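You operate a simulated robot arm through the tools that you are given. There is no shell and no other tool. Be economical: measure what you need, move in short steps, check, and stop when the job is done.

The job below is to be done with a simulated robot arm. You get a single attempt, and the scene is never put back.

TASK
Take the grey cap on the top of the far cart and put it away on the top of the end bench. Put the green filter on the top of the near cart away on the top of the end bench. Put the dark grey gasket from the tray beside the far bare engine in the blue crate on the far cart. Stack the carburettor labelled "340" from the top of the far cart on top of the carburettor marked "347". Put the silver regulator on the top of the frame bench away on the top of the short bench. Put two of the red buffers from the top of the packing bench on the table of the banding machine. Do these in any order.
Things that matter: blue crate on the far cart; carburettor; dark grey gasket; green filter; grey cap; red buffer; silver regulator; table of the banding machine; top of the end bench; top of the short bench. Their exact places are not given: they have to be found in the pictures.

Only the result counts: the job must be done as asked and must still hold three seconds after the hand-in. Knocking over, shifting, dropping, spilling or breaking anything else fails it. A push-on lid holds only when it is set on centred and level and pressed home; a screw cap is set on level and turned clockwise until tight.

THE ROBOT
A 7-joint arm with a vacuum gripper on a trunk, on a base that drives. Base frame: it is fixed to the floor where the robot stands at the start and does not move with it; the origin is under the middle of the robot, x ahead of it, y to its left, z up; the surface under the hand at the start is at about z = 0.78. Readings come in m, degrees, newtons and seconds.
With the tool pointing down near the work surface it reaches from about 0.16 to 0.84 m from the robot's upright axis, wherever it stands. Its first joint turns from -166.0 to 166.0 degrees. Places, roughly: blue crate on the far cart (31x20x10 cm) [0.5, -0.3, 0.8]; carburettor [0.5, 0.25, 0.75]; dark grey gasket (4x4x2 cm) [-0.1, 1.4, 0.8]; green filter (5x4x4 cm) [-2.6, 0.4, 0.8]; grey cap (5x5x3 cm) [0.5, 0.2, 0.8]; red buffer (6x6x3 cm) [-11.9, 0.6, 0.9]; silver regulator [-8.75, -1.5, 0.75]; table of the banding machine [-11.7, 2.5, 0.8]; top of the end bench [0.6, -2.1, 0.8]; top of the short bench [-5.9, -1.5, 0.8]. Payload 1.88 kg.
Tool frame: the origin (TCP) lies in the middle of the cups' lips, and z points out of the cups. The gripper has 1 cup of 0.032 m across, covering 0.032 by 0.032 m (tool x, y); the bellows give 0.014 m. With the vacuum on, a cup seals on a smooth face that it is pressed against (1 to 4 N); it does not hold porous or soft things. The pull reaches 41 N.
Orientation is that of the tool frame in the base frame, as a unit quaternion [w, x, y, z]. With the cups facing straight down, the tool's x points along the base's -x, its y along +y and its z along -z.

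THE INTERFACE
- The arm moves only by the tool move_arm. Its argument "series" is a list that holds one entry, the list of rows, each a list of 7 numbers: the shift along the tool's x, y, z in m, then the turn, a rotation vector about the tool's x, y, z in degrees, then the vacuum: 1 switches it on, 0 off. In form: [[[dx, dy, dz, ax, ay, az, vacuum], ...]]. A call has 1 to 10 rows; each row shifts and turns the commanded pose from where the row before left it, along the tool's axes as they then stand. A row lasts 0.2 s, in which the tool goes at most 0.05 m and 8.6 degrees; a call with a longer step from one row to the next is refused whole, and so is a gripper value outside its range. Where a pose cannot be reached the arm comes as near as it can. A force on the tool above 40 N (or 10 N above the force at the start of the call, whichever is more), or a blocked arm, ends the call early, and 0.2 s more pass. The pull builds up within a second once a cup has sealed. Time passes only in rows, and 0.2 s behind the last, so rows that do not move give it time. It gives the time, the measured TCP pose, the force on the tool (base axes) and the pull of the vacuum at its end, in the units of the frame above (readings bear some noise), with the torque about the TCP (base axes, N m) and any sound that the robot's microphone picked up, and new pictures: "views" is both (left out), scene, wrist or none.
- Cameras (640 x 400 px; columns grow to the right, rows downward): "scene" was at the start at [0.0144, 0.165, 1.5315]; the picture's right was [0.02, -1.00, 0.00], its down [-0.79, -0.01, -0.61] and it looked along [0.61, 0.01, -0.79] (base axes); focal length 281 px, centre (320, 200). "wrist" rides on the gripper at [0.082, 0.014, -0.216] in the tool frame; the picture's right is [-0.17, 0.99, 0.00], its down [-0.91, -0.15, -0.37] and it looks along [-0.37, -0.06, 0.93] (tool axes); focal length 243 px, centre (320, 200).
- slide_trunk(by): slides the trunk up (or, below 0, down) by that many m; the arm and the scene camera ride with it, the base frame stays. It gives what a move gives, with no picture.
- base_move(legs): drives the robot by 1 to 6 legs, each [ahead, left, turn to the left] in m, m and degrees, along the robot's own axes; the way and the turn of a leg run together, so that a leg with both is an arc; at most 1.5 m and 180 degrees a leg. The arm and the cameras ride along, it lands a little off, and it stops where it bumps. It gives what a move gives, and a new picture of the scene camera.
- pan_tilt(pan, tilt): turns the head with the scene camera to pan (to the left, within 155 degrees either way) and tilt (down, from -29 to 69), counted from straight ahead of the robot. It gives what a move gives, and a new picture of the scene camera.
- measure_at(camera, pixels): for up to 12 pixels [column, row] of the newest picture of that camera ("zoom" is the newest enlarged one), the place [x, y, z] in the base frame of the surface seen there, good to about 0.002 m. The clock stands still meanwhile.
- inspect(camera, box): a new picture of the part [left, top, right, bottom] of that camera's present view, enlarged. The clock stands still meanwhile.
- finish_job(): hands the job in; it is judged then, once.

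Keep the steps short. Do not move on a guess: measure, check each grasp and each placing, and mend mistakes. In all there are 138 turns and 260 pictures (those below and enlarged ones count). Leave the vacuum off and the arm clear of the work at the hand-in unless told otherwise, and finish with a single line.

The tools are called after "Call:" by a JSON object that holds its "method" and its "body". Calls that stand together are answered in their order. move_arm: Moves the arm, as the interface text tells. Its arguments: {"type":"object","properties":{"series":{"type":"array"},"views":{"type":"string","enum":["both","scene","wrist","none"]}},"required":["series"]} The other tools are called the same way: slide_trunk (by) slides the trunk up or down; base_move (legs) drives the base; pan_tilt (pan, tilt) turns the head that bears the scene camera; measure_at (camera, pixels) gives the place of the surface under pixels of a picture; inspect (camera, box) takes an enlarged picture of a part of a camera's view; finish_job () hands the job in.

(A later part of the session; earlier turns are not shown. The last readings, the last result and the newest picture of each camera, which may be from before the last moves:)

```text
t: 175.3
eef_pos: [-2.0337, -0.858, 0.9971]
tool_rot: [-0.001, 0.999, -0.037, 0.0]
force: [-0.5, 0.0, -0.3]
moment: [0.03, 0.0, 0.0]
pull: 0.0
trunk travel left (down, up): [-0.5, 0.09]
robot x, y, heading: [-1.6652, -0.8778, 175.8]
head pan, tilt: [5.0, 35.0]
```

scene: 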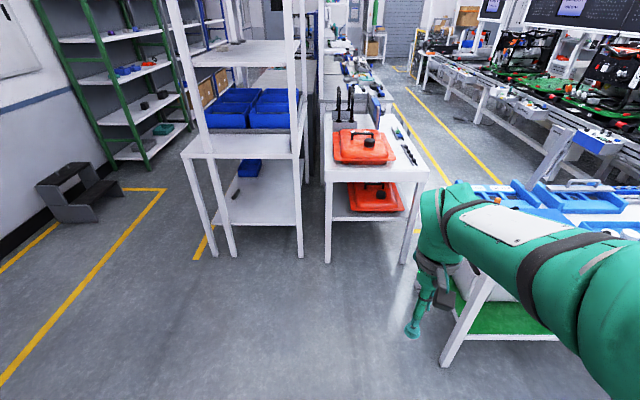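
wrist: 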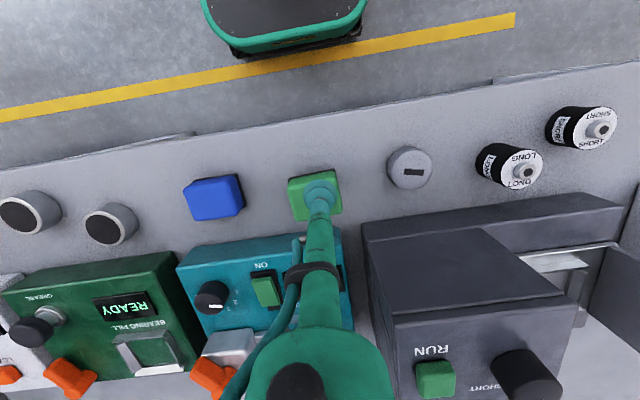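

Call:
{"method": "measure_at", "body": {"camera": "scene", "pixels": [[428, 170], [405, 262], [327, 262], [445, 360], [300, 255], [233, 255], [485, 290], [360, 120], [415, 130], [500, 180], [418, 225], [180, 160]]}}

Call:
{"method": "pan_tilt", "body": {"pan": -30, "tilt": 30}}

```text
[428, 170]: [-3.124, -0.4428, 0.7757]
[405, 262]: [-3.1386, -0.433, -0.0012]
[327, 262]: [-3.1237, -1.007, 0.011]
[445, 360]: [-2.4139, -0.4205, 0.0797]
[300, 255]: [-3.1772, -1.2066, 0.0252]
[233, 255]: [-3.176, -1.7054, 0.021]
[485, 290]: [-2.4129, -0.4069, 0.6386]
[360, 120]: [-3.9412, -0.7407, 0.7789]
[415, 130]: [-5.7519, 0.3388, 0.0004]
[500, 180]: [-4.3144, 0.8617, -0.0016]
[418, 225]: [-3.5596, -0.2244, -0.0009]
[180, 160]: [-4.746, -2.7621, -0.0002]
```

```text
t: 176.3
eef_pos: [-2.0344, -0.8584, 0.9964]
tool_rot: [0.0, 0.999, -0.039, 0.0]
force: [0.5, -0.5, -0.9]
moment: [-0.03, 0.01, -0.01]
pull: 0.0
trunk travel left (down, up): [-0.5, 0.09]
robot x, y, heading: [-1.6704, -0.8789, 175.6]
head pan, tilt: [-30.0, 30.0]
```

scene: 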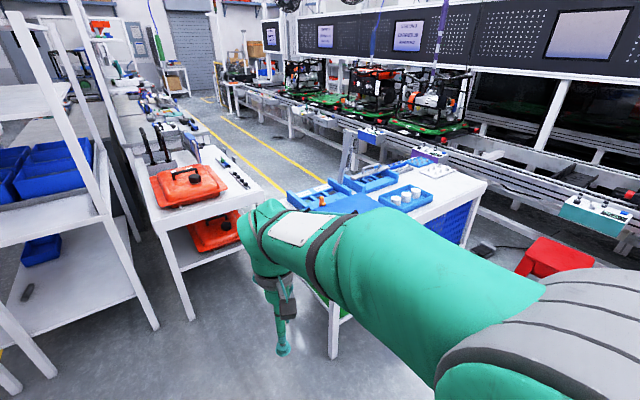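

The gap between the near cart and the orange-tray bench is too narrow. I'll check the left passage behind the rack.

Call:
{"method": "pan_tilt", "body": {"pan": 40, "tilt": 35}}

```text
t: 177.8
eef_pos: [-2.0345, -0.8573, 0.9967]
tool_rot: [0.0, 0.999, -0.038, 0.0]
force: [0.8, -0.1, -0.2]
moment: [0.02, 0.0, -0.01]
pull: 0.1
trunk travel left (down, up): [-0.5, 0.09]
robot x, y, heading: [-1.6708, -0.8787, 176.0]
head pan, tilt: [40.0, 35.0]
```

scene: 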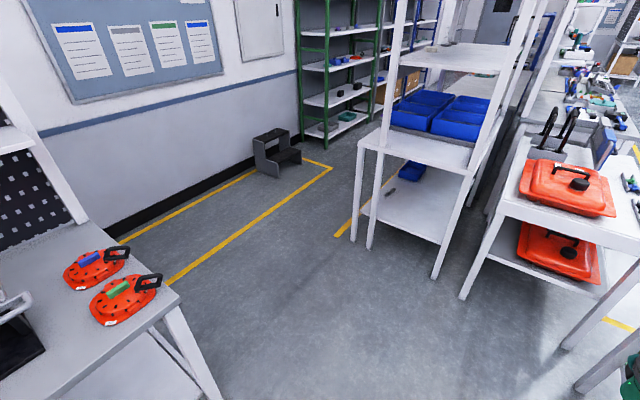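

Call:
{"method": "measure_at", "body": {"camera": "scene", "pixels": [[178, 295], [355, 240], [265, 175], [300, 162], [310, 135], [110, 235], [335, 168], [337, 237], [325, 145], [215, 395], [370, 245], [400, 100]]}}

Call:
{"method": "inspect", "body": {"camera": "scene", "box": [290, 0, 490, 125]}}

```text
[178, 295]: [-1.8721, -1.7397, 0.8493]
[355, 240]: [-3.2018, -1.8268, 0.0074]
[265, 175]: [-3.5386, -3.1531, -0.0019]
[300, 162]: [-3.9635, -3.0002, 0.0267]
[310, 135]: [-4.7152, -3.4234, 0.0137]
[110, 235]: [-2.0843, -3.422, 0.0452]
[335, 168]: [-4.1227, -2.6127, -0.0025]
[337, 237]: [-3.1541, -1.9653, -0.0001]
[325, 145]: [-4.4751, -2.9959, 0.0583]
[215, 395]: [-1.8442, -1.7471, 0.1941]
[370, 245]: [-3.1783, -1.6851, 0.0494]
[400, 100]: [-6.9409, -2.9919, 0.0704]
```

```text
3.20 times, centred on (390, 62) of scene
```

zoom: 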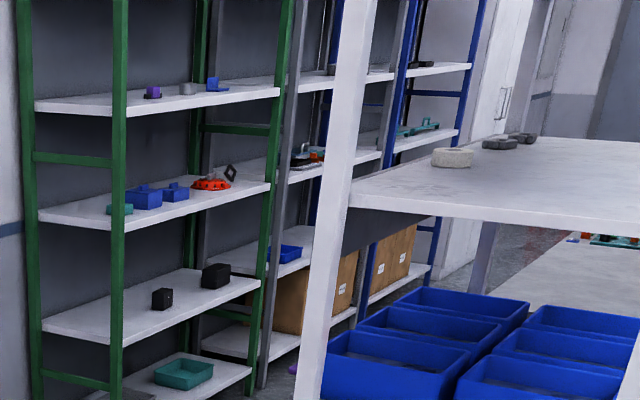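

The corridor between the rack (y -1.83) and wall shelves (y -3.0) is about 1.1 m wide. I'll go there via (-2.52, -0.88).

Call:
{"method": "base_move", "body": {"legs": [[0.85, 0.03, 4.2], [0, 1.5, 0]]}}

Call:
{"method": "pan_tilt", "body": {"pan": 0, "tilt": 25}}

```text
t: 189.3
eef_pos: [-2.9302, -2.3541, 0.9971]
tool_rot: [0.0, 1.0, -0.025, 0.0]
force: [0.0, 1.0, 0.0]
moment: [-0.01, 0.0, 0.0]
pull: 0.1
trunk travel left (down, up): [-0.5, 0.09]
robot x, y, heading: [-2.5644, -2.3649, 177.1]
head pan, tilt: [40.0, 35.0]
```

scene: 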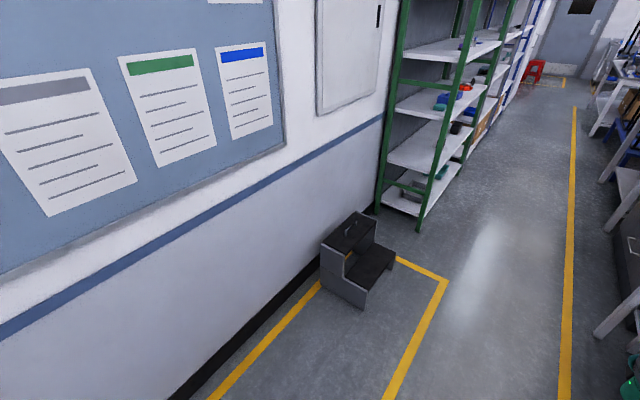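

```text
t: 190.3
eef_pos: [-2.9306, -2.3537, 0.9971]
tool_rot: [0.001, 1.0, -0.025, 0.0]
force: [-0.7, -0.4, 0.3]
moment: [0.01, 0.0, 0.04]
pull: 0.0
trunk travel left (down, up): [-0.5, 0.09]
robot x, y, heading: [-2.5673, -2.362, 177.1]
head pan, tilt: [0.0, 25.0]
```

scene: 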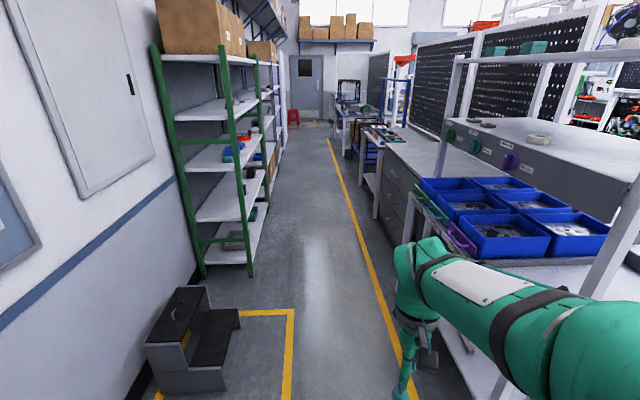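

The corridor is clear, with the benches on the right. I'll drive ahead along y≈-2.4.

Call:
{"method": "base_move", "body": {"legs": [[1.5, 0.1, 2.5], [1.2, 0, 0]]}}

Call:
{"method": "pan_tilt", "body": {"pan": -40, "tilt": 30}}

```text
refused: leg 1 is longer than a leg can be; nothing moved
```

```text
t: 191.4
eef_pos: [-2.9317, -2.3541, 0.997]
tool_rot: [-0.001, 1.0, -0.025, 0.0]
force: [-1.3, -0.6, -0.4]
moment: [0.02, -0.02, 0.03]
pull: 0.1
trunk travel left (down, up): [-0.5, 0.09]
robot x, y, heading: [-2.5644, -2.3663, 177.1]
head pan, tilt: [-40.0, 30.0]
```

scene: 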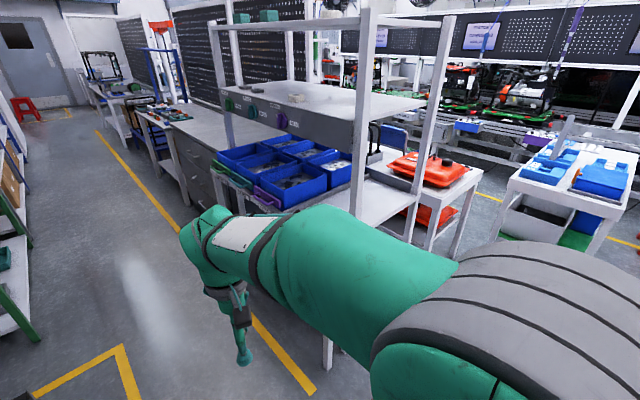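

I'll measure the bench edges on the right from this view and repeat the drive with legal legs.

Call:
{"method": "measure_at", "body": {"camera": "scene", "pixels": [[225, 172], [262, 195], [178, 135], [195, 190], [140, 118], [165, 200], [130, 155], [90, 90], [200, 110], [155, 115]]}}

Call:
{"method": "base_move", "body": {"legs": [[1.48, 0.1, 2.5], [1.0, 0, 0]]}}

Call:
{"method": "pan_tilt", "body": {"pan": -50, "tilt": 30}}

```text
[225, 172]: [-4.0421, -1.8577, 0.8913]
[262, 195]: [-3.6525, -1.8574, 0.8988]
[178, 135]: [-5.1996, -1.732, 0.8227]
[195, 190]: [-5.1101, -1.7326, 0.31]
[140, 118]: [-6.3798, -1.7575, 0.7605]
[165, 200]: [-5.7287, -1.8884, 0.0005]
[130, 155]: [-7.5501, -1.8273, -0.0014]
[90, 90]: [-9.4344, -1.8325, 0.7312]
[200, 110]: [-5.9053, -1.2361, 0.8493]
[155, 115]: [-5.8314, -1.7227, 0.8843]
```

```text
t: 203.4
eef_pos: [-5.3875, -2.4871, 0.9971]
tool_rot: [0.0, 1.0, 0.017, 0.0]
force: [-0.8, 0.1, 0.2]
moment: [0.04, 0.02, -0.02]
pull: 0.1
trunk travel left (down, up): [-0.5, 0.09]
robot x, y, heading: [-5.0215, -2.4665, -178.2]
head pan, tilt: [-40.0, 30.0]
```

scene: 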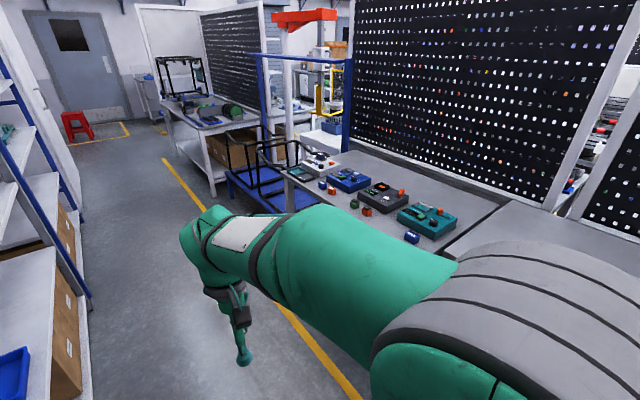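

```text
t: 204.2
eef_pos: [-5.3874, -2.4868, 0.997]
tool_rot: [0.0, 1.0, 0.017, 0.0]
force: [0.1, 0.0, -0.4]
moment: [-0.07, 0.0, 0.02]
pull: 0.1
trunk travel left (down, up): [-0.5, 0.09]
robot x, y, heading: [-5.0251, -2.4655, -178.1]
head pan, tilt: [-50.0, 30.0]
```

scene: 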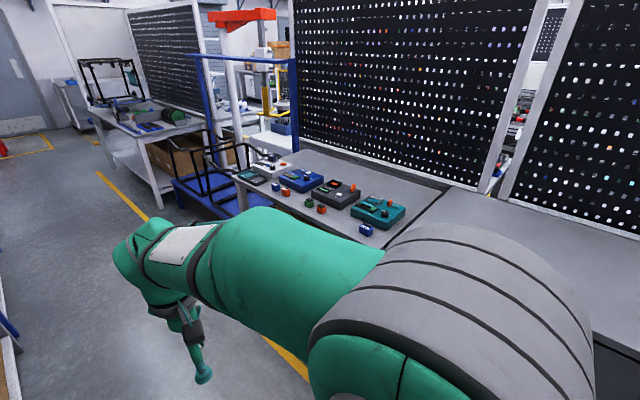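

The short bench carries a row of test boxes, and the frame bench is further on. I'll zoom in on the short bench to find free space, then measure.

Call:
{"method": "inspect", "body": {"camera": "scene", "box": [200, 130, 440, 280]}}

Call:
{"method": "measure_at", "body": {"camera": "zoom", "pixels": [[600, 170], [640, 140], [290, 75], [110, 125], [250, 190], [390, 250], [500, 290], [380, 130], [540, 160], [200, 165], [330, 90], [470, 180]]}}

Call:
{"method": "measure_at", "body": {"camera": "scene", "pixels": [[90, 107], [190, 122], [150, 185], [175, 215], [250, 210], [205, 175], [120, 75], [150, 125], [270, 135], [222, 40]]}}

```text
2.67 times, centred on (320, 205) of scene
```

zoom: 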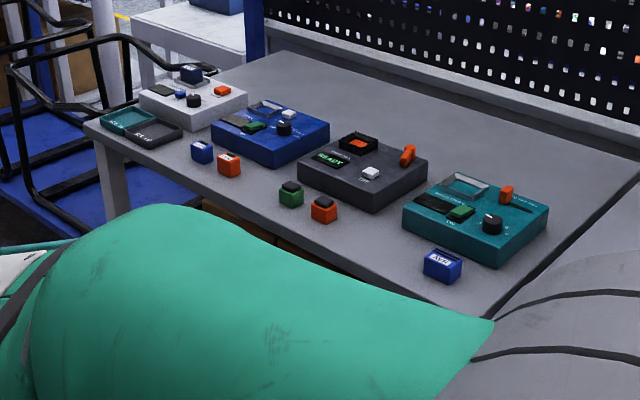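

```text
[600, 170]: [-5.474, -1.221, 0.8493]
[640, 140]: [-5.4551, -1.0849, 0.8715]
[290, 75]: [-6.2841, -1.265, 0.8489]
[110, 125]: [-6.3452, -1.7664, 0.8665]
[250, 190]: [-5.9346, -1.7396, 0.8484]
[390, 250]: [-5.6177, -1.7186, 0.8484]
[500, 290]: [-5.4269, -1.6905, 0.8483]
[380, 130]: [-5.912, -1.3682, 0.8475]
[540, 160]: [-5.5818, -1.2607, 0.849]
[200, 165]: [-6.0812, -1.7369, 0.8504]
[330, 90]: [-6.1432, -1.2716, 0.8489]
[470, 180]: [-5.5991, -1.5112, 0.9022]
```

```text
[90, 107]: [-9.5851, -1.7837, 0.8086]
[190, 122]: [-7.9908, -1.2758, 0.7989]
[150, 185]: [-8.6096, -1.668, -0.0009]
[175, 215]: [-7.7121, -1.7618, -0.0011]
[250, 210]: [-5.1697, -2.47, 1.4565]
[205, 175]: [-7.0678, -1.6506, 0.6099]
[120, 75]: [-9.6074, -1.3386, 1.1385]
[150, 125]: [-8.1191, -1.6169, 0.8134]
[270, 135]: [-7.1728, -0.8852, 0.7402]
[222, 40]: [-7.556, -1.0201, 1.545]
```

The short bench spans x -5.36 to -6.38 with its front at y -1.77 and z 0.849. There is room near the front edge around x≈-5.6. Now I'll drive on to the frame bench.

Call:
{"method": "base_move", "body": {"legs": [[1.3, 0, 0], [1.3, 0, 0], [1.1, 0, 0]]}}

Call:
{"method": "pan_tilt", "body": {"pan": -80, "tilt": 40}}

```text
t: 222.1
eef_pos: [-9.1018, -2.5258, 0.997]
tool_rot: [0.0, 1.0, -0.004, 0.0]
force: [0.3, 0.1, 0.0]
moment: [0.0, 0.01, 0.0]
pull: 0.1
trunk travel left (down, up): [-0.5, 0.09]
robot x, y, heading: [-8.7352, -2.5229, 179.2]
head pan, tilt: [-50.0, 30.0]
```

scene: 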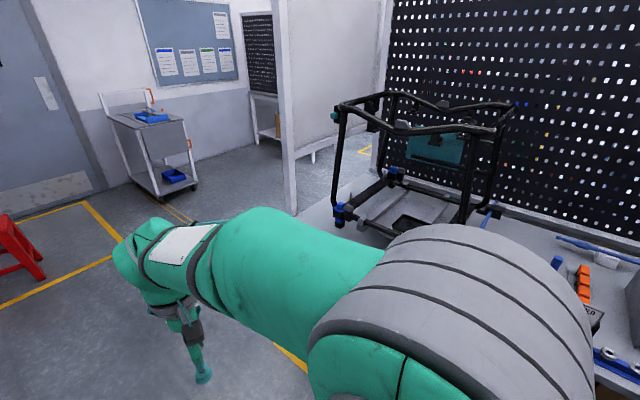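

```text
t: 223.1
eef_pos: [-9.1018, -2.5259, 0.9972]
tool_rot: [0.0, 1.0, -0.004, 0.0]
force: [0.6, 0.8, 0.6]
moment: [-0.03, -0.05, -0.01]
pull: 0.1
trunk travel left (down, up): [-0.5, 0.09]
robot x, y, heading: [-8.7364, -2.5239, 179.3]
head pan, tilt: [-80.0, 40.0]
```

scene: 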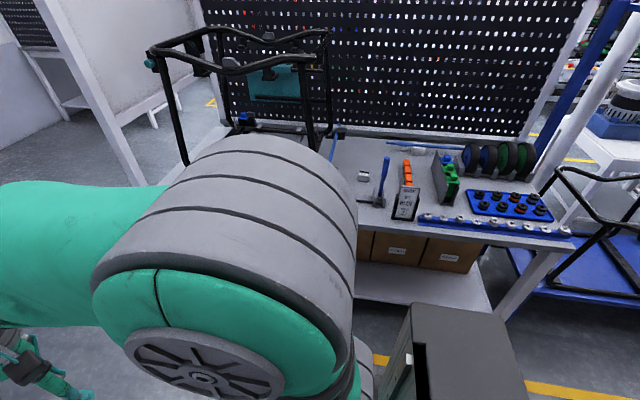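

A small silver item sits at about (364, 176). I'll turn to face the bench and look.

Call:
{"method": "base_move", "body": {"legs": [[0, 0, -89.3]]}}

Call:
{"method": "pan_tilt", "body": {"pan": 0, "tilt": 40}}

```text
t: 227.3
eef_pos: [-8.7413, -2.1564, 0.9978]
tool_rot: [0.0, -0.705, 0.709, 0.0]
force: [-0.4, -0.3, -0.1]
moment: [-0.03, -0.04, 0.0]
pull: 0.1
trunk travel left (down, up): [-0.5, 0.09]
robot x, y, heading: [-8.7361, -2.5204, 89.3]
head pan, tilt: [-80.0, 40.0]
```

scene: 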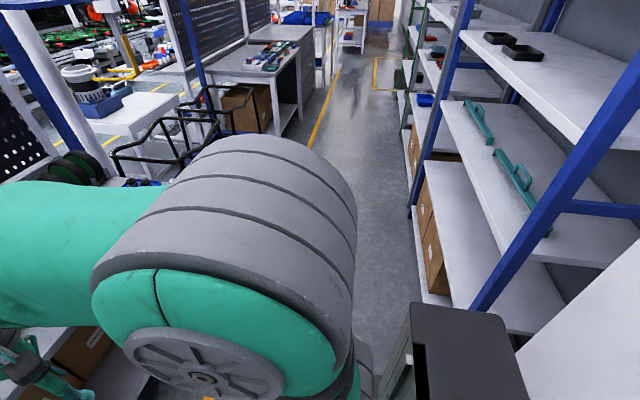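

```text
t: 228.8
eef_pos: [-8.7421, -2.1558, 0.9969]
tool_rot: [0.0, -0.704, 0.71, 0.0]
force: [-0.1, -0.7, 0.3]
moment: [0.01, 0.0, 0.03]
pull: 0.0
trunk travel left (down, up): [-0.5, 0.09]
robot x, y, heading: [-8.7372, -2.5224, 89.4]
head pan, tilt: [0.0, 40.0]
```

scene: 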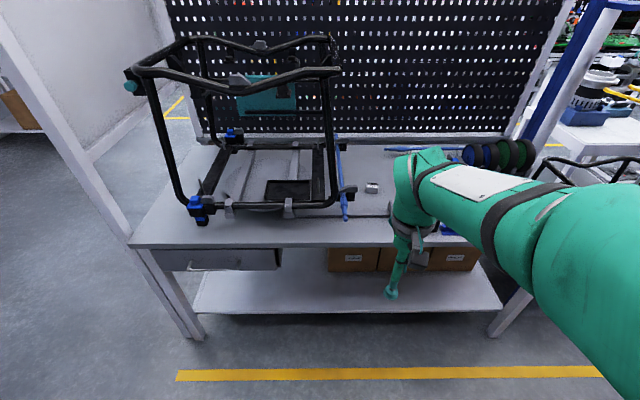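

Call:
{"method": "inspect", "body": {"camera": "scene", "box": [330, 165, 410, 215]}}

Call:
{"method": "measure_at", "body": {"camera": "scene", "pixels": [[372, 188], [340, 245], [300, 240], [240, 280], [400, 213], [345, 215], [338, 75], [310, 188], [360, 215], [385, 172]]}}

```text
8.00 times, centred on (370, 190) of scene
```

zoom: 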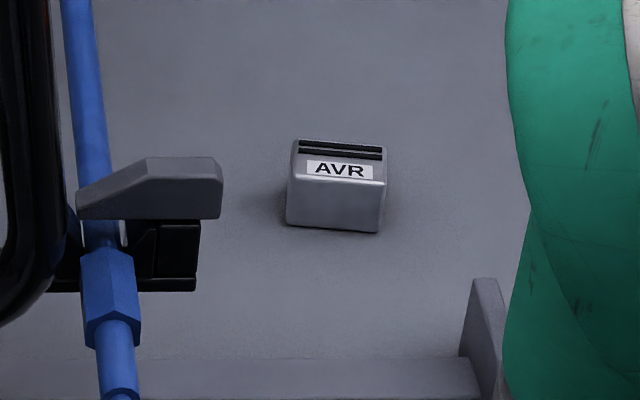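

```text
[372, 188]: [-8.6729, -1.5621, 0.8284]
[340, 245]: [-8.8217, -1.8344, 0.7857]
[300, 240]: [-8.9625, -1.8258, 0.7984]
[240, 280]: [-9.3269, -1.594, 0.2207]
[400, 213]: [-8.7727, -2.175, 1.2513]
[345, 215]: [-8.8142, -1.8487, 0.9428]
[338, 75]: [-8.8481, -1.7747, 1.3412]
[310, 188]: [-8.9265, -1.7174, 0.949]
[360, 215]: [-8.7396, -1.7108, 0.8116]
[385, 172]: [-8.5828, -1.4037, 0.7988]
```

The regulator (AVR) is at about (-8.673, -1.56). A tall frame stands at x<-8.81, so I'll approach from the right of it with the base at about (-8.5, -2.22).

Call:
{"method": "base_move", "body": {"legs": [[0, -0.24, 0.6], [0.3, 0, 0]]}}

Call:
{"method": "pan_tilt", "body": {"pan": 5, "tilt": 52}}

```text
t: 232.3
eef_pos: [-8.5128, -1.8555, 0.9971]
tool_rot: [0.0, 0.715, -0.699, -0.001]
force: [0.1, 0.4, -0.6]
moment: [-0.02, 0.0, -0.03]
pull: 0.1
trunk travel left (down, up): [-0.5, 0.09]
robot x, y, heading: [-8.4922, -2.2191, 91.4]
head pan, tilt: [0.0, 40.0]
```

scene: 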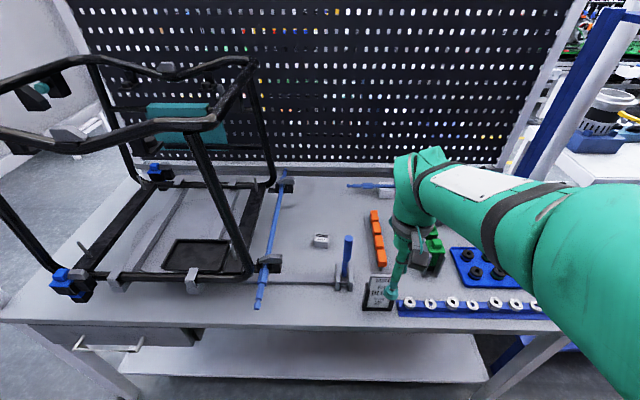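

```text
t: 233.0
eef_pos: [-8.513, -1.8542, 0.9965]
tool_rot: [0.0, 0.716, -0.698, 0.0]
force: [-0.2, 0.1, 0.2]
moment: [-0.01, -0.01, -0.03]
pull: 0.1
trunk travel left (down, up): [-0.5, 0.09]
robot x, y, heading: [-8.4918, -2.2209, 91.6]
head pan, tilt: [5.0, 52.0]
```

scene: 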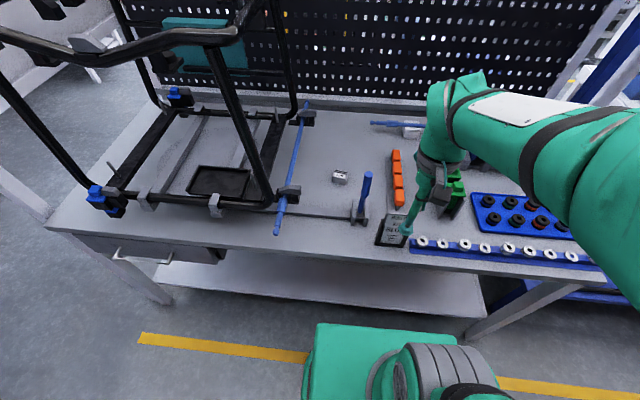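

Call:
{"method": "inspect", "body": {"camera": "scene", "box": [308, 155, 388, 205]}}

Call:
{"method": "measure_at", "body": {"camera": "zoom", "pixels": [[210, 125], [300, 110], [320, 140], [320, 178], [215, 180], [265, 150], [205, 150], [270, 170], [270, 185], [270, 125], [260, 118], [260, 220]]}}

Call:
{"method": "measure_at", "body": {"camera": "scene", "pixels": [[367, 175], [360, 215], [395, 155], [400, 200], [392, 230], [300, 115], [290, 195], [455, 180], [340, 130], [230, 40]]}}

```text
8.00 times, centred on (348, 180) of scene
```

zoom: 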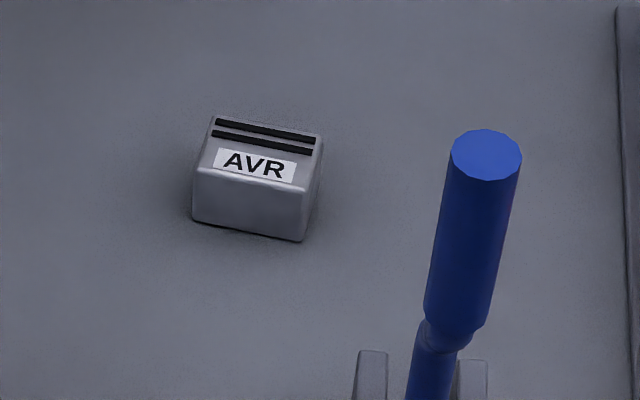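

```text
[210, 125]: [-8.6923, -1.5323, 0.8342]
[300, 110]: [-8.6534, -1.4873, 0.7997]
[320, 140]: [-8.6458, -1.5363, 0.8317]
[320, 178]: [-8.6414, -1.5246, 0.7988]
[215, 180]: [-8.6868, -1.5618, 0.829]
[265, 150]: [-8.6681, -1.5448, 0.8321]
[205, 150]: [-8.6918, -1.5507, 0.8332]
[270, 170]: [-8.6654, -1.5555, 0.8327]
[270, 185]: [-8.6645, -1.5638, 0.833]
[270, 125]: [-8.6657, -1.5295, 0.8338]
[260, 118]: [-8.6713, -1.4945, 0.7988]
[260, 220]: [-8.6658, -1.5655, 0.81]
```

```text
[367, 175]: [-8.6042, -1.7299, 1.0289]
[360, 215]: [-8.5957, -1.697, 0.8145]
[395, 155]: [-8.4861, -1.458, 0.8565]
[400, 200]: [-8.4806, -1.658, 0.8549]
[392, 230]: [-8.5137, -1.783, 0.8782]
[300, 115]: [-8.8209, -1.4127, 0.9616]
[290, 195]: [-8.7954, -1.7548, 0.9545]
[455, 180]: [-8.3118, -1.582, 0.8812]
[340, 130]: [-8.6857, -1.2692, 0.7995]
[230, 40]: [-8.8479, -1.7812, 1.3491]
```

The top is centred at about (-8.669, -1.547, 0.833). A blue lever at (-8.604, -1.73) reaches z 1.03. I'll go forward at x≈-8.52 past it, then left to above the regulator.

Call:
{"method": "move_arm", "body": {"series": [[[0, 0, -0.04, 0, 0, 0, 0], [-0.044, 0, 0, 0, 0, 0, 0], [-0.044, 0, 0, 0, 0, 0, 0], [-0.044, 0, 0, 0, 0, 0, 0], [-0.044, 0, 0, 0, 0, 0, 0], [-0.044, 0, 0, 0, 0, 0, 0], [-0.044, 0, 0, 0, 0, 0, 0], [-0.044, 0, 0, 0, 0, 0, 0], [0, 0.03, 0, 0, 0, 0, 0], [0, 0, 0, 0, 0, 0, 0]]]}}

```text
t: 235.2
eef_pos: [-8.5491, -1.548, 1.0379]
tool_rot: [-0.001, 0.714, -0.7, 0.001]
force: [-0.2, 0.1, 0.0]
moment: [0.03, 0.01, -0.01]
pull: 0.0
trunk travel left (down, up): [-0.5, 0.09]
robot x, y, heading: [-8.4954, -2.2214, 91.5]
head pan, tilt: [5.0, 52.0]
```

scene: 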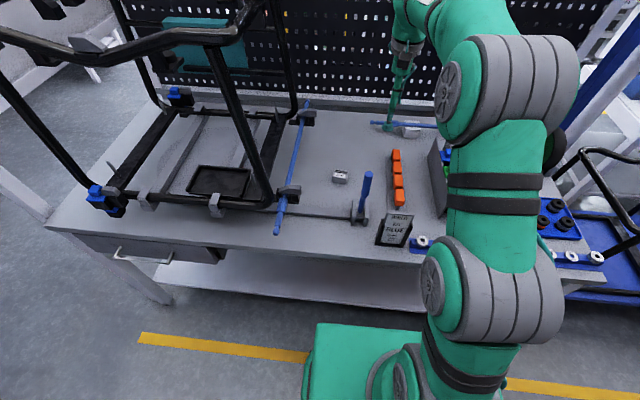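
wrist: 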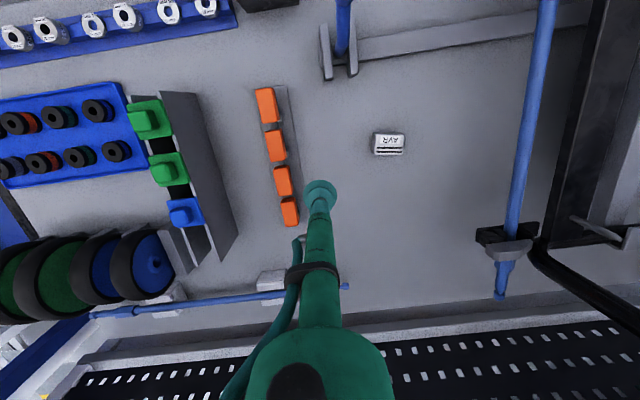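

The regulator is in view at (389, 144). I'll move 12 cm left and go down to z≈0.88.

Call:
{"method": "move_arm", "body": {"series": [[[0, 0.04, 0, 0, 0, 0, 0], [0, 0.04, 0, 0, 0, 0, 0], [-0.003, 0.04, 0, 0, 0, 0, 0], [0, 0, 0.045, 0, 0, 0, 0], [0, 0, 0.045, 0, 0, 0, 0], [0, 0, 0.045, 0, 0, 0, 0], [0, 0, 0.025, 0, 0, 0, 0], [0, 0, 0, 0, 0, 0, 0]]]}}

Call:
{"method": "inspect", "body": {"camera": "scene", "box": [308, 155, 388, 205]}}

Call:
{"method": "inspect", "body": {"camera": "wrist", "box": [272, 150, 368, 210]}}

```text
t: 237.0
eef_pos: [-8.67, -1.5459, 0.8739]
tool_rot: [0.001, 0.715, -0.699, 0.0]
force: [-0.5, -0.8, -0.4]
moment: [0.01, 0.0, -0.03]
pull: 0.0
trunk travel left (down, up): [-0.5, 0.09]
robot x, y, heading: [-8.499, -2.2178, 91.3]
head pan, tilt: [5.0, 52.0]
```

scene: 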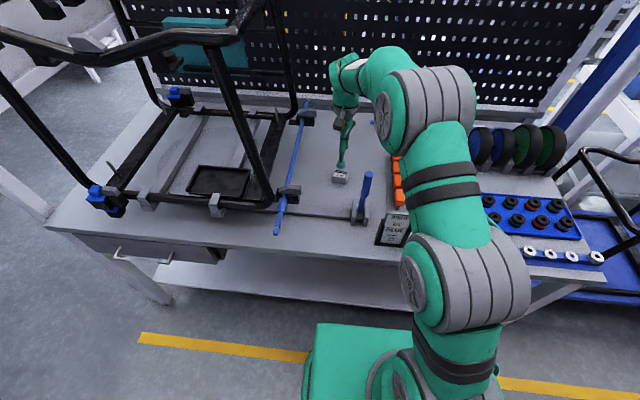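
wrist: 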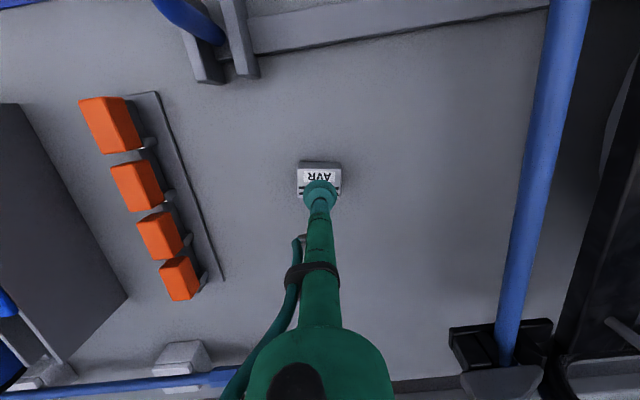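

```text
8.00 times, centred on (348, 180) of scene
```

zoom: 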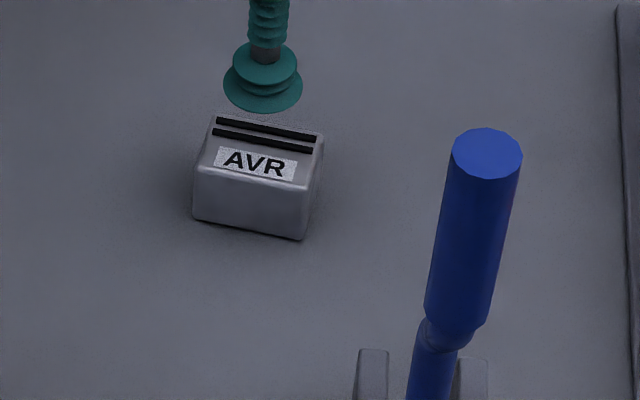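

```text
6.67 times, centred on (320, 180) of wrist
```

zoom: 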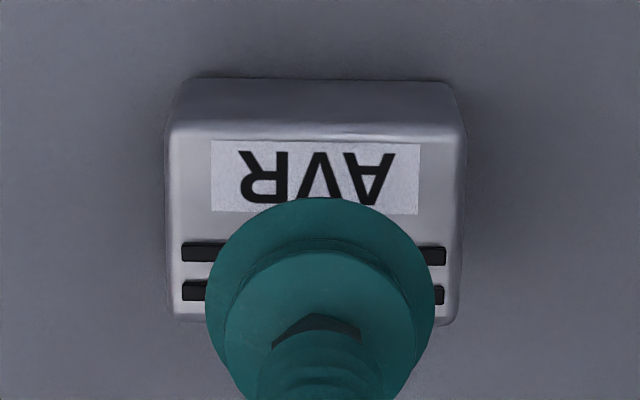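

The two dark bars run across the back of the top. I'll first try a grip biased slightly toward the label (y≈-1.549).

Call:
{"method": "move_arm", "body": {"series": [[[0.003, 0, 0.022, 0, 0, 0, 0], [0, 0, 0.014, 0, 0, 0, 1], [0, 0, 0.006, 0, 0, 0, 1], [0, 0, 0.003, 0, 0, 0, 1], [0, 0, 0, 0, 0, 0, 1], [0, 0, 0, 0, 0, 0, 1], [0, 0, 0, 0, 0, 0, 1], [0, 0, 0, 0, 0, 0, 1]]], "views": "none"}}

```text
t: 238.8
eef_pos: [-8.6701, -1.553, 0.8307]
tool_rot: [0.0, 0.716, -0.698, 0.0]
force: [0.3, 1.0, 1.4]
moment: [0.01, 0.0, 0.0]
pull: 0.0
trunk travel left (down, up): [-0.5, 0.09]
robot x, y, heading: [-8.4951, -2.221, 91.3]
head pan, tilt: [5.0, 52.0]
```

There's no pull yet and the contact is light. I'll press 3–4 mm more.

Call:
{"method": "move_arm", "body": {"series": [[[0, 0, 0.002, 0, 0, 0, 1], [0, 0, 0.002, 0, 0, 0, 1], [0, 0, 0, 0, 0, 0, 1], [0, 0, 0, 0, 0, 0, 1], [0, 0, 0, 0, 0, 0, 1]]], "views": "wrist"}}

Call:
{"method": "inspect", "body": {"camera": "wrist", "box": [272, 150, 368, 210]}}

```text
t: 240.0
eef_pos: [-8.671, -1.5513, 0.8279]
tool_rot: [-0.001, 0.716, -0.698, 0.0]
force: [-0.1, -0.5, 2.7]
moment: [0.02, -0.05, 0.0]
pull: 0.0
trunk travel left (down, up): [-0.5, 0.09]
robot x, y, heading: [-8.4936, -2.2195, 90.9]
head pan, tilt: [5.0, 52.0]
```

wrist: 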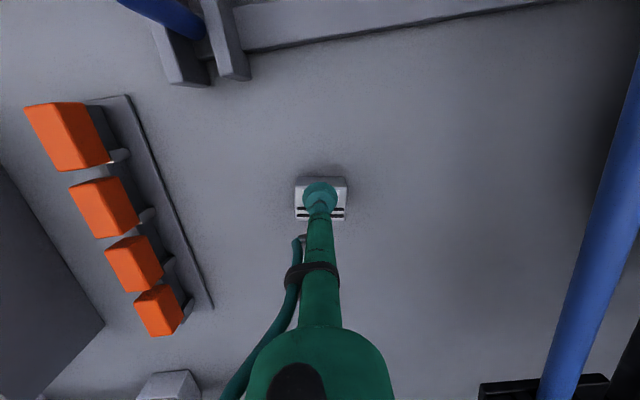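

```text
6.67 times, centred on (320, 180) of wrist
```

zoom: 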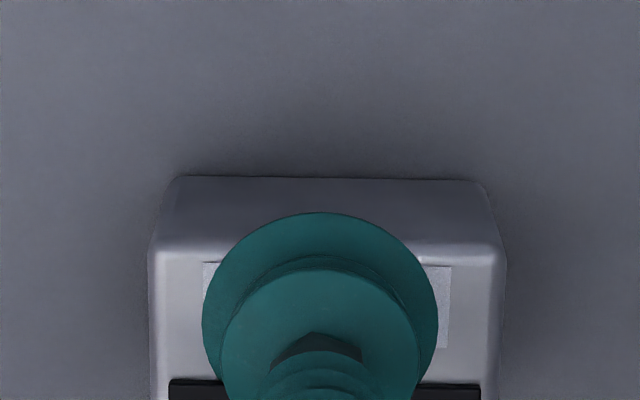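

The cup's front lip overhangs the rounded front edge by about 5 mm. I'll lift, shift 7 mm back toward the middle and press again.

Call:
{"method": "move_arm", "body": {"series": [[[0, 0, -0.015, 0, 0, 0, 0], [-0.007, 0.001, 0, 0, 0, 0, 0], [0, 0, 0, 0, 0, 0, 0], [0, 0, 0.01, 0, 0, 0, 1], [0, 0, 0.004, 0, 0, 0, 1], [0, 0, 0.001, 0, 0, 0, 1], [0, 0, 0, 0, 0, 0, 1], [0, 0, 0, 0, 0, 0, 1], [0, 0, 0, 0, 0, 0, 1]]], "views": "none"}}

Call:
{"method": "inspect", "body": {"camera": "wrist", "box": [272, 160, 368, 220]}}

```text
t: 242.0
eef_pos: [-8.6705, -1.5427, 0.829]
tool_rot: [0.0, 0.715, -0.699, -0.003]
force: [2.3, 5.2, 17.7]
moment: [-0.03, -0.01, 0.05]
pull: 41.0
trunk travel left (down, up): [-0.5, 0.09]
robot x, y, heading: [-8.4962, -2.2206, 91.3]
head pan, tilt: [5.0, 52.0]
```

```text
6.67 times, centred on (320, 190) of wrist
```

zoom: 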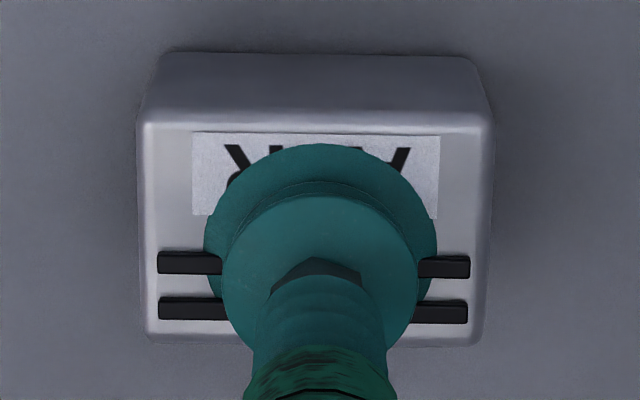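

Sealed at 41 N. I'll lift to z≈1.06, move right, then retract by the same route.

Call:
{"method": "move_arm", "body": {"series": [[[0, 0, -0.015, 0, 0, 0, 1], [0, 0, -0.045, 0, 0, 0, 1], [0, 0, -0.045, 0, 0, 0, 1], [0, 0, -0.045, 0, 0, 0, 1], [0, 0, -0.045, 0, 0, 0, 1], [0, 0, -0.04, 0, 0, 0, 1], [0, -0.045, 0, 0, 0, 0, 1], [0, -0.045, 0, 0, 0, 0, 1], [0, -0.045, 0, 0, 0, 0, 1], [0, -0.02, 0, 0, 0, 0, 1]]], "views": "scene"}}

Call:
{"method": "move_arm", "body": {"series": [[[0.045, 0, 0, 0, 0, 0, 1], [0.045, 0, 0, 0, 0, 0, 1], [0.045, 0, 0, 0, 0, 0, 1], [0.045, 0, 0, 0, 0, 0, 1], [0.045, 0, 0, 0, 0, 0, 1], [0.045, 0, 0, 0, 0, 0, 1], [0.038, 0, 0, 0, 0, 0, 1], [0, 0, 0, 0, 0, 0, 1]]], "views": "scene"}}

```text
t: 244.2
eef_pos: [-8.5165, -1.5389, 1.0628]
tool_rot: [0.0, 0.715, -0.699, 0.001]
force: [0.4, 0.0, -1.7]
moment: [-0.07, -0.01, 0.0]
pull: 41.4
trunk travel left (down, up): [-0.5, 0.09]
robot x, y, heading: [-8.4975, -2.2168, 91.6]
head pan, tilt: [5.0, 52.0]
```

scene: 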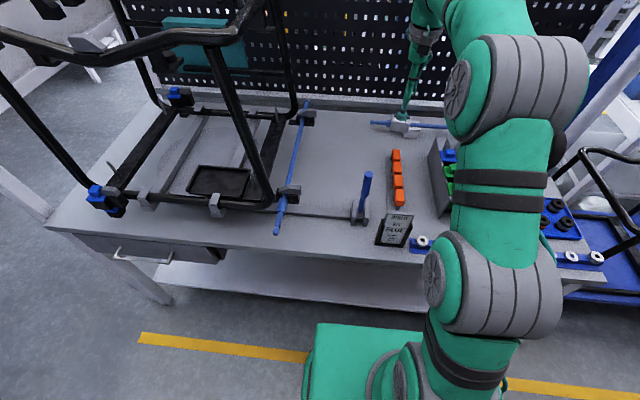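

```text
t: 246.0
eef_pos: [-8.509, -1.8473, 1.0624]
tool_rot: [0.0, 0.716, -0.699, 0.0]
force: [-0.5, 0.0, 0.0]
moment: [0.01, 0.02, 0.03]
pull: 40.2
trunk travel left (down, up): [-0.5, 0.09]
robot x, y, heading: [-8.4968, -2.2148, 91.2]
head pan, tilt: [5.0, 52.0]
```

scene: 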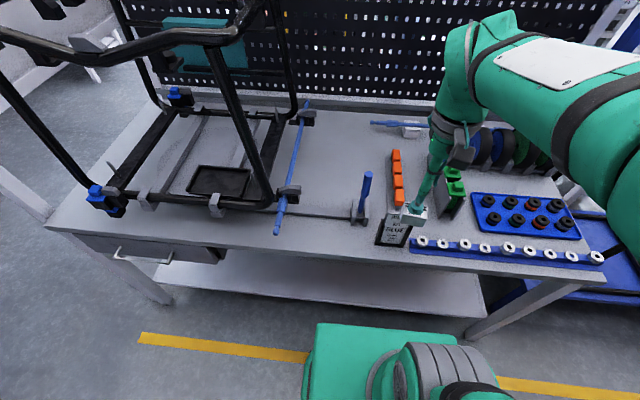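

I'll back off and strafe right along the corridor to the short bench.

Call:
{"method": "base_move", "body": {"legs": [[-0.26, 0, -1.3], [0, -1.45, 0], [0, -1.45, 0]]}}

Call:
{"method": "pan_tilt", "body": {"pan": 0, "tilt": 45}}

```text
t: 261.3
eef_pos: [-5.6314, -2.0909, 1.0646]
tool_rot: [0.0, -0.7, 0.714, 0.0]
force: [0.7, 0.2, -1.1]
moment: [-0.02, -0.01, -0.01]
pull: 40.9
trunk travel left (down, up): [-0.5, 0.09]
robot x, y, heading: [-5.6364, -2.467, 88.9]
head pan, tilt: [5.0, 52.0]
```

scene: 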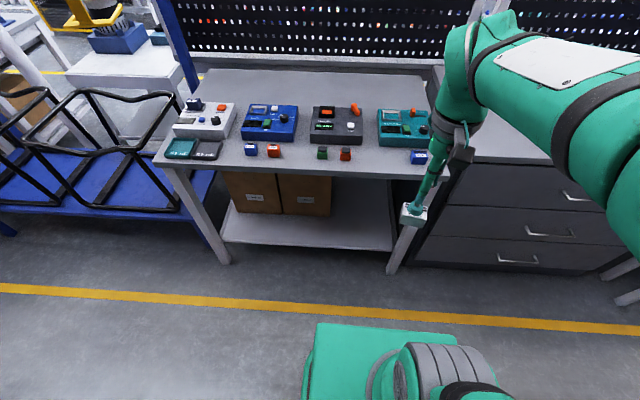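

```text
t: 261.9
eef_pos: [-5.6309, -2.0915, 1.0638]
tool_rot: [0.0, -0.7, 0.714, 0.0]
force: [0.2, 0.1, -0.3]
moment: [0.02, 0.0, 0.04]
pull: 41.0
trunk travel left (down, up): [-0.5, 0.09]
robot x, y, heading: [-5.6288, -2.4612, 89.0]
head pan, tilt: [0.0, 45.0]
```

scene: 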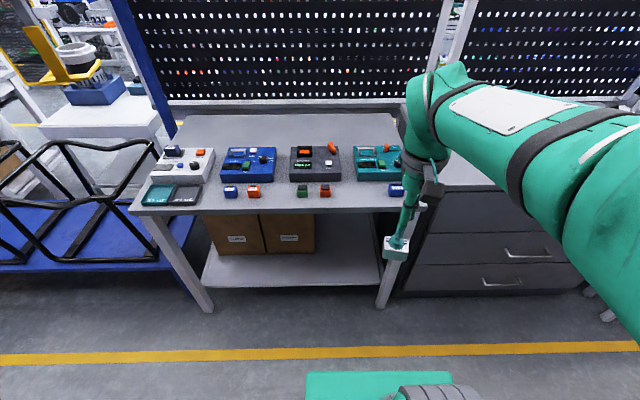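

The spot between the orange cube (325, 190) and blue cube (397, 190) is free. I'll measure it and approach.

Call:
{"method": "measure_at", "body": {"camera": "scene", "pixels": [[325, 189], [397, 189], [360, 200], [360, 190], [360, 207], [332, 198], [389, 198], [375, 178], [360, 180]]}}

Call:
{"method": "base_move", "body": {"legs": [[0.25, 0, 1]]}}

```text
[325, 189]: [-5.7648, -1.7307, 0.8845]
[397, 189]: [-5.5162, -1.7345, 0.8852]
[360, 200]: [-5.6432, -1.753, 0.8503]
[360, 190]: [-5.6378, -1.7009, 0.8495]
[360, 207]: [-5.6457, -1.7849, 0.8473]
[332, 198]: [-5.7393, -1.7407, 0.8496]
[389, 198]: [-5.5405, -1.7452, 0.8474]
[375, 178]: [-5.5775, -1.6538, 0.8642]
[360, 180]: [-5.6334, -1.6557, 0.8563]
```

```text
t: 263.7
eef_pos: [-5.6357, -1.8487, 1.0639]
tool_rot: [0.0, 0.707, -0.707, 0.0]
force: [-0.3, 0.1, -1.2]
moment: [0.02, 0.0, 0.03]
pull: 40.4
trunk travel left (down, up): [-0.5, 0.09]
robot x, y, heading: [-5.6335, -2.2181, 89.9]
head pan, tilt: [0.0, 45.0]
```

scene: 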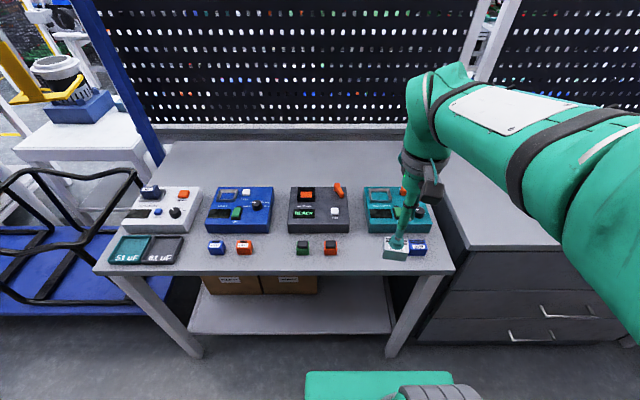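

I'll place it at (-5.64, -1.73): move 12 cm forward, then down to about 0.90.

Call:
{"method": "move_arm", "body": {"series": [[[-0.04, 0.002, 0, 0, 0, 0, 1], [-0.04, 0.002, 0, 0, 0, 0, 1], [-0.039, 0, 0, 0, 0, 0, 1], [0, 0, 0.045, 0, 0, 0, 1], [0, 0, 0.045, 0, 0, 0, 1], [0, 0, 0.045, 0, 0, 0, 1], [0, 0, 0.027, 0, 0, 0, 1], [0, 0, 0, 0, 0, 0, 1]]]}}

```text
t: 265.5
eef_pos: [-5.6393, -1.7279, 0.8998]
tool_rot: [0.0, -0.707, 0.707, 0.001]
force: [0.9, -0.6, -0.8]
moment: [-0.03, 0.01, -0.03]
pull: 40.7
trunk travel left (down, up): [-0.5, 0.09]
robot x, y, heading: [-5.6295, -2.2208, 89.7]
head pan, tilt: [0.0, 45.0]
```

scene: 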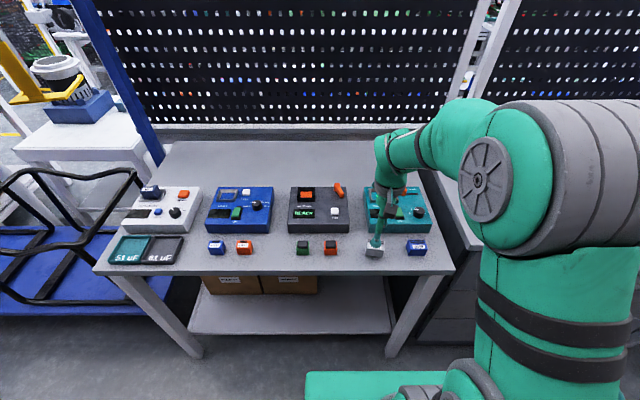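
wrist: 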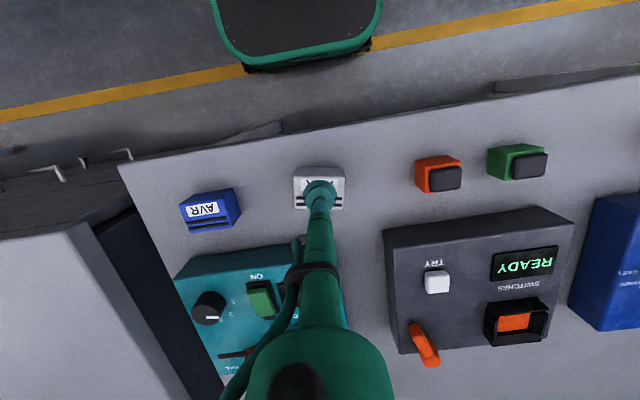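

The spot is clear. I'll lower to contact.

Call:
{"method": "move_arm", "body": {"series": [[[0, 0, 0.011, 0, 0, 0, 1], [0, 0, 0.004, 0, 0, 0, 1], [0, 0, 0.003, 0, 0, 0, 1], [0, 0, 0, 0, 0, 0, 1]]], "views": "none"}}

```text
t: 266.5
eef_pos: [-5.6406, -1.7299, 0.8854]
tool_rot: [0.001, -0.707, 0.707, 0.0]
force: [-1.4, 1.2, 2.6]
moment: [-0.01, -0.02, -0.03]
pull: 41.2
trunk travel left (down, up): [-0.5, 0.09]
robot x, y, heading: [-5.6324, -2.2205, 89.9]
head pan, tilt: [0.0, 45.0]
```

It's just touching. I'll press 1 mm, release and retreat.

Call:
{"method": "move_arm", "body": {"series": [[[0, 0, 0.001, 0, 0, 0, 1], [0, 0, 0, 0, 0, 0, 0], [0, 0, 0, 0, 0, 0, 0], [0, 0, 0, 0, 0, 0, 0], [0, 0, 0, 0, 0, 0, 0], [0, 0, -0.01, 0, 0, 0, 0], [0, 0, -0.045, 0, 0, 0, 0], [0.0, 0, -0.045, 0, 0, 0, 0], [0.045, 0, -0.015, 0, 0, 0, 0], [0.045, 0, 0, 0, 0, 0, 0]]], "views": "none"}}

Call:
{"method": "move_arm", "body": {"series": [[[0.04, 0, 0, 0, 0, 0, 0], [0, 0, 0, 0, 0, 0, 0]]]}}

```text
t: 268.7
eef_pos: [-5.6392, -1.8202, 0.998]
tool_rot: [0.0, -0.707, 0.707, 0.0]
force: [-0.4, 0.2, -0.9]
moment: [-0.02, 0.0, 0.01]
pull: 0.3
trunk travel left (down, up): [-0.5, 0.09]
robot x, y, heading: [-5.63, -2.2216, 90.0]
head pan, tilt: [0.0, 45.0]
```

```text
t: 269.3
eef_pos: [-5.6402, -1.8595, 0.9955]
tool_rot: [0.001, -0.707, 0.707, -0.001]
force: [0.4, -0.4, 0.2]
moment: [0.0, -0.01, 0.02]
pull: 0.1
trunk travel left (down, up): [-0.5, 0.09]
robot x, y, heading: [-5.6304, -2.2217, 89.8]
head pan, tilt: [0.0, 45.0]
```

scene: 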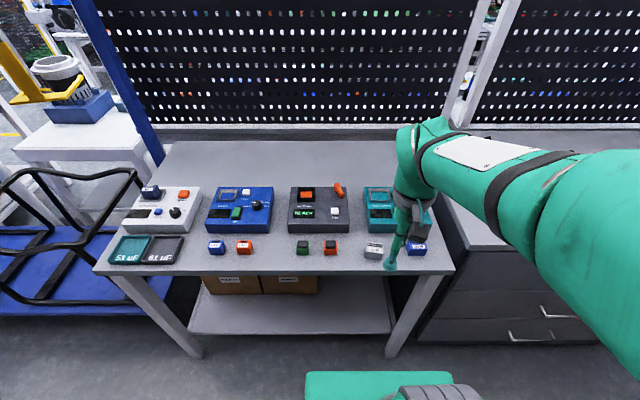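
wrist: 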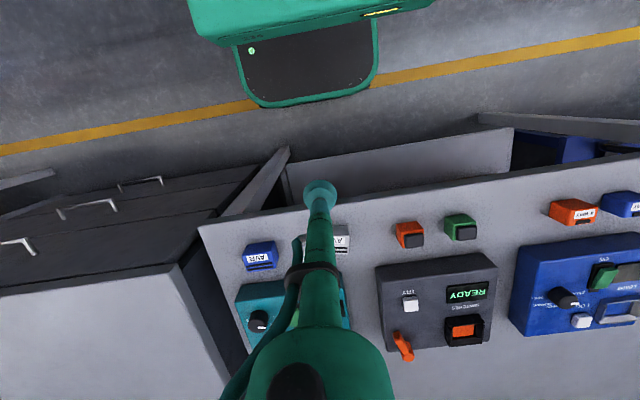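

The regulator is in place. I'll head down the corridor toward the packing bench and stop at about x -9.1 to look.

Call:
{"method": "base_move", "body": {"legs": [[-0.25, 0, 0], [0, 0, 90], [1.4, 0, 0], [1.4, 0, 0], [0.8, 0, 0]]}}

Call:
{"method": "pan_tilt", "body": {"pan": 0, "tilt": 25}}

Call:
{"method": "pan_tilt", "body": {"pan": -50, "tilt": 25}}

```text
t: 292.0
eef_pos: [-9.5754, -2.6634, 0.9964]
tool_rot: [0.0, 0.999, 0.032, 0.0]
force: [0.2, 0.1, 0.3]
moment: [-0.01, 0.0, -0.03]
pull: 0.2
trunk travel left (down, up): [-0.5, 0.09]
robot x, y, heading: [-9.2201, -2.6319, -176.5]
head pan, tilt: [0.0, 45.0]
```

scene: 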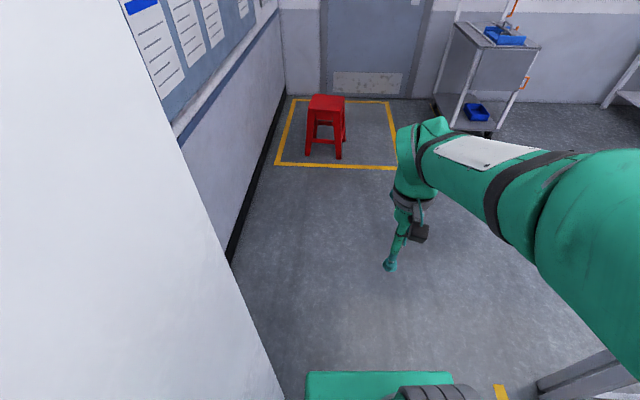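

```text
t: 292.8
eef_pos: [-9.576, -2.6641, 0.9971]
tool_rot: [-0.001, 0.999, 0.032, 0.001]
force: [0.2, 0.7, 0.1]
moment: [0.01, 0.0, 0.0]
pull: 0.0
trunk travel left (down, up): [-0.5, 0.09]
robot x, y, heading: [-9.2185, -2.6325, -176.3]
head pan, tilt: [0.0, 25.0]
```

scene: 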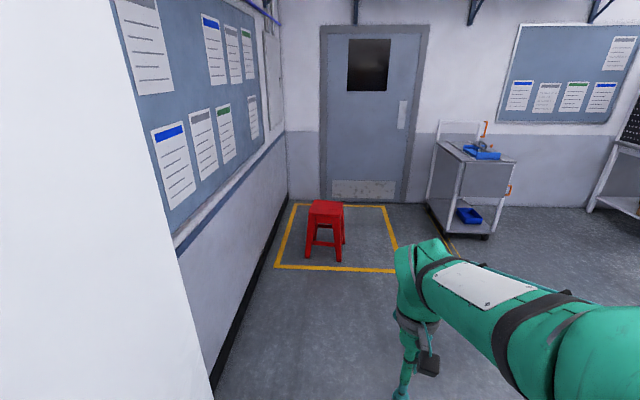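

```text
t: 294.0
eef_pos: [-9.5748, -2.6647, 0.9954]
tool_rot: [-0.001, 0.999, 0.033, 0.0]
force: [0.2, 0.5, -0.3]
moment: [0.0, -0.01, -0.01]
pull: 0.1
trunk travel left (down, up): [-0.5, 0.09]
robot x, y, heading: [-9.2147, -2.6321, -176.2]
head pan, tilt: [-50.0, 25.0]
```

scene: 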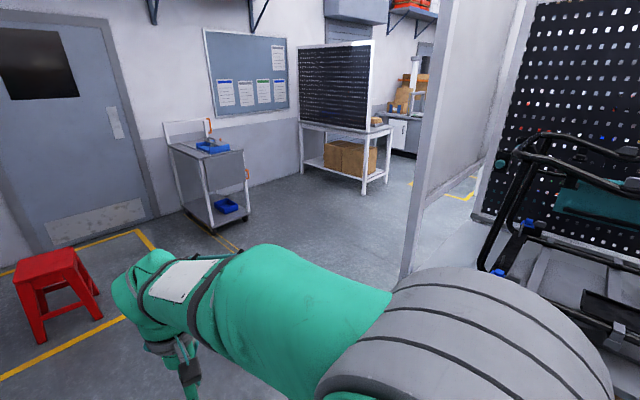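

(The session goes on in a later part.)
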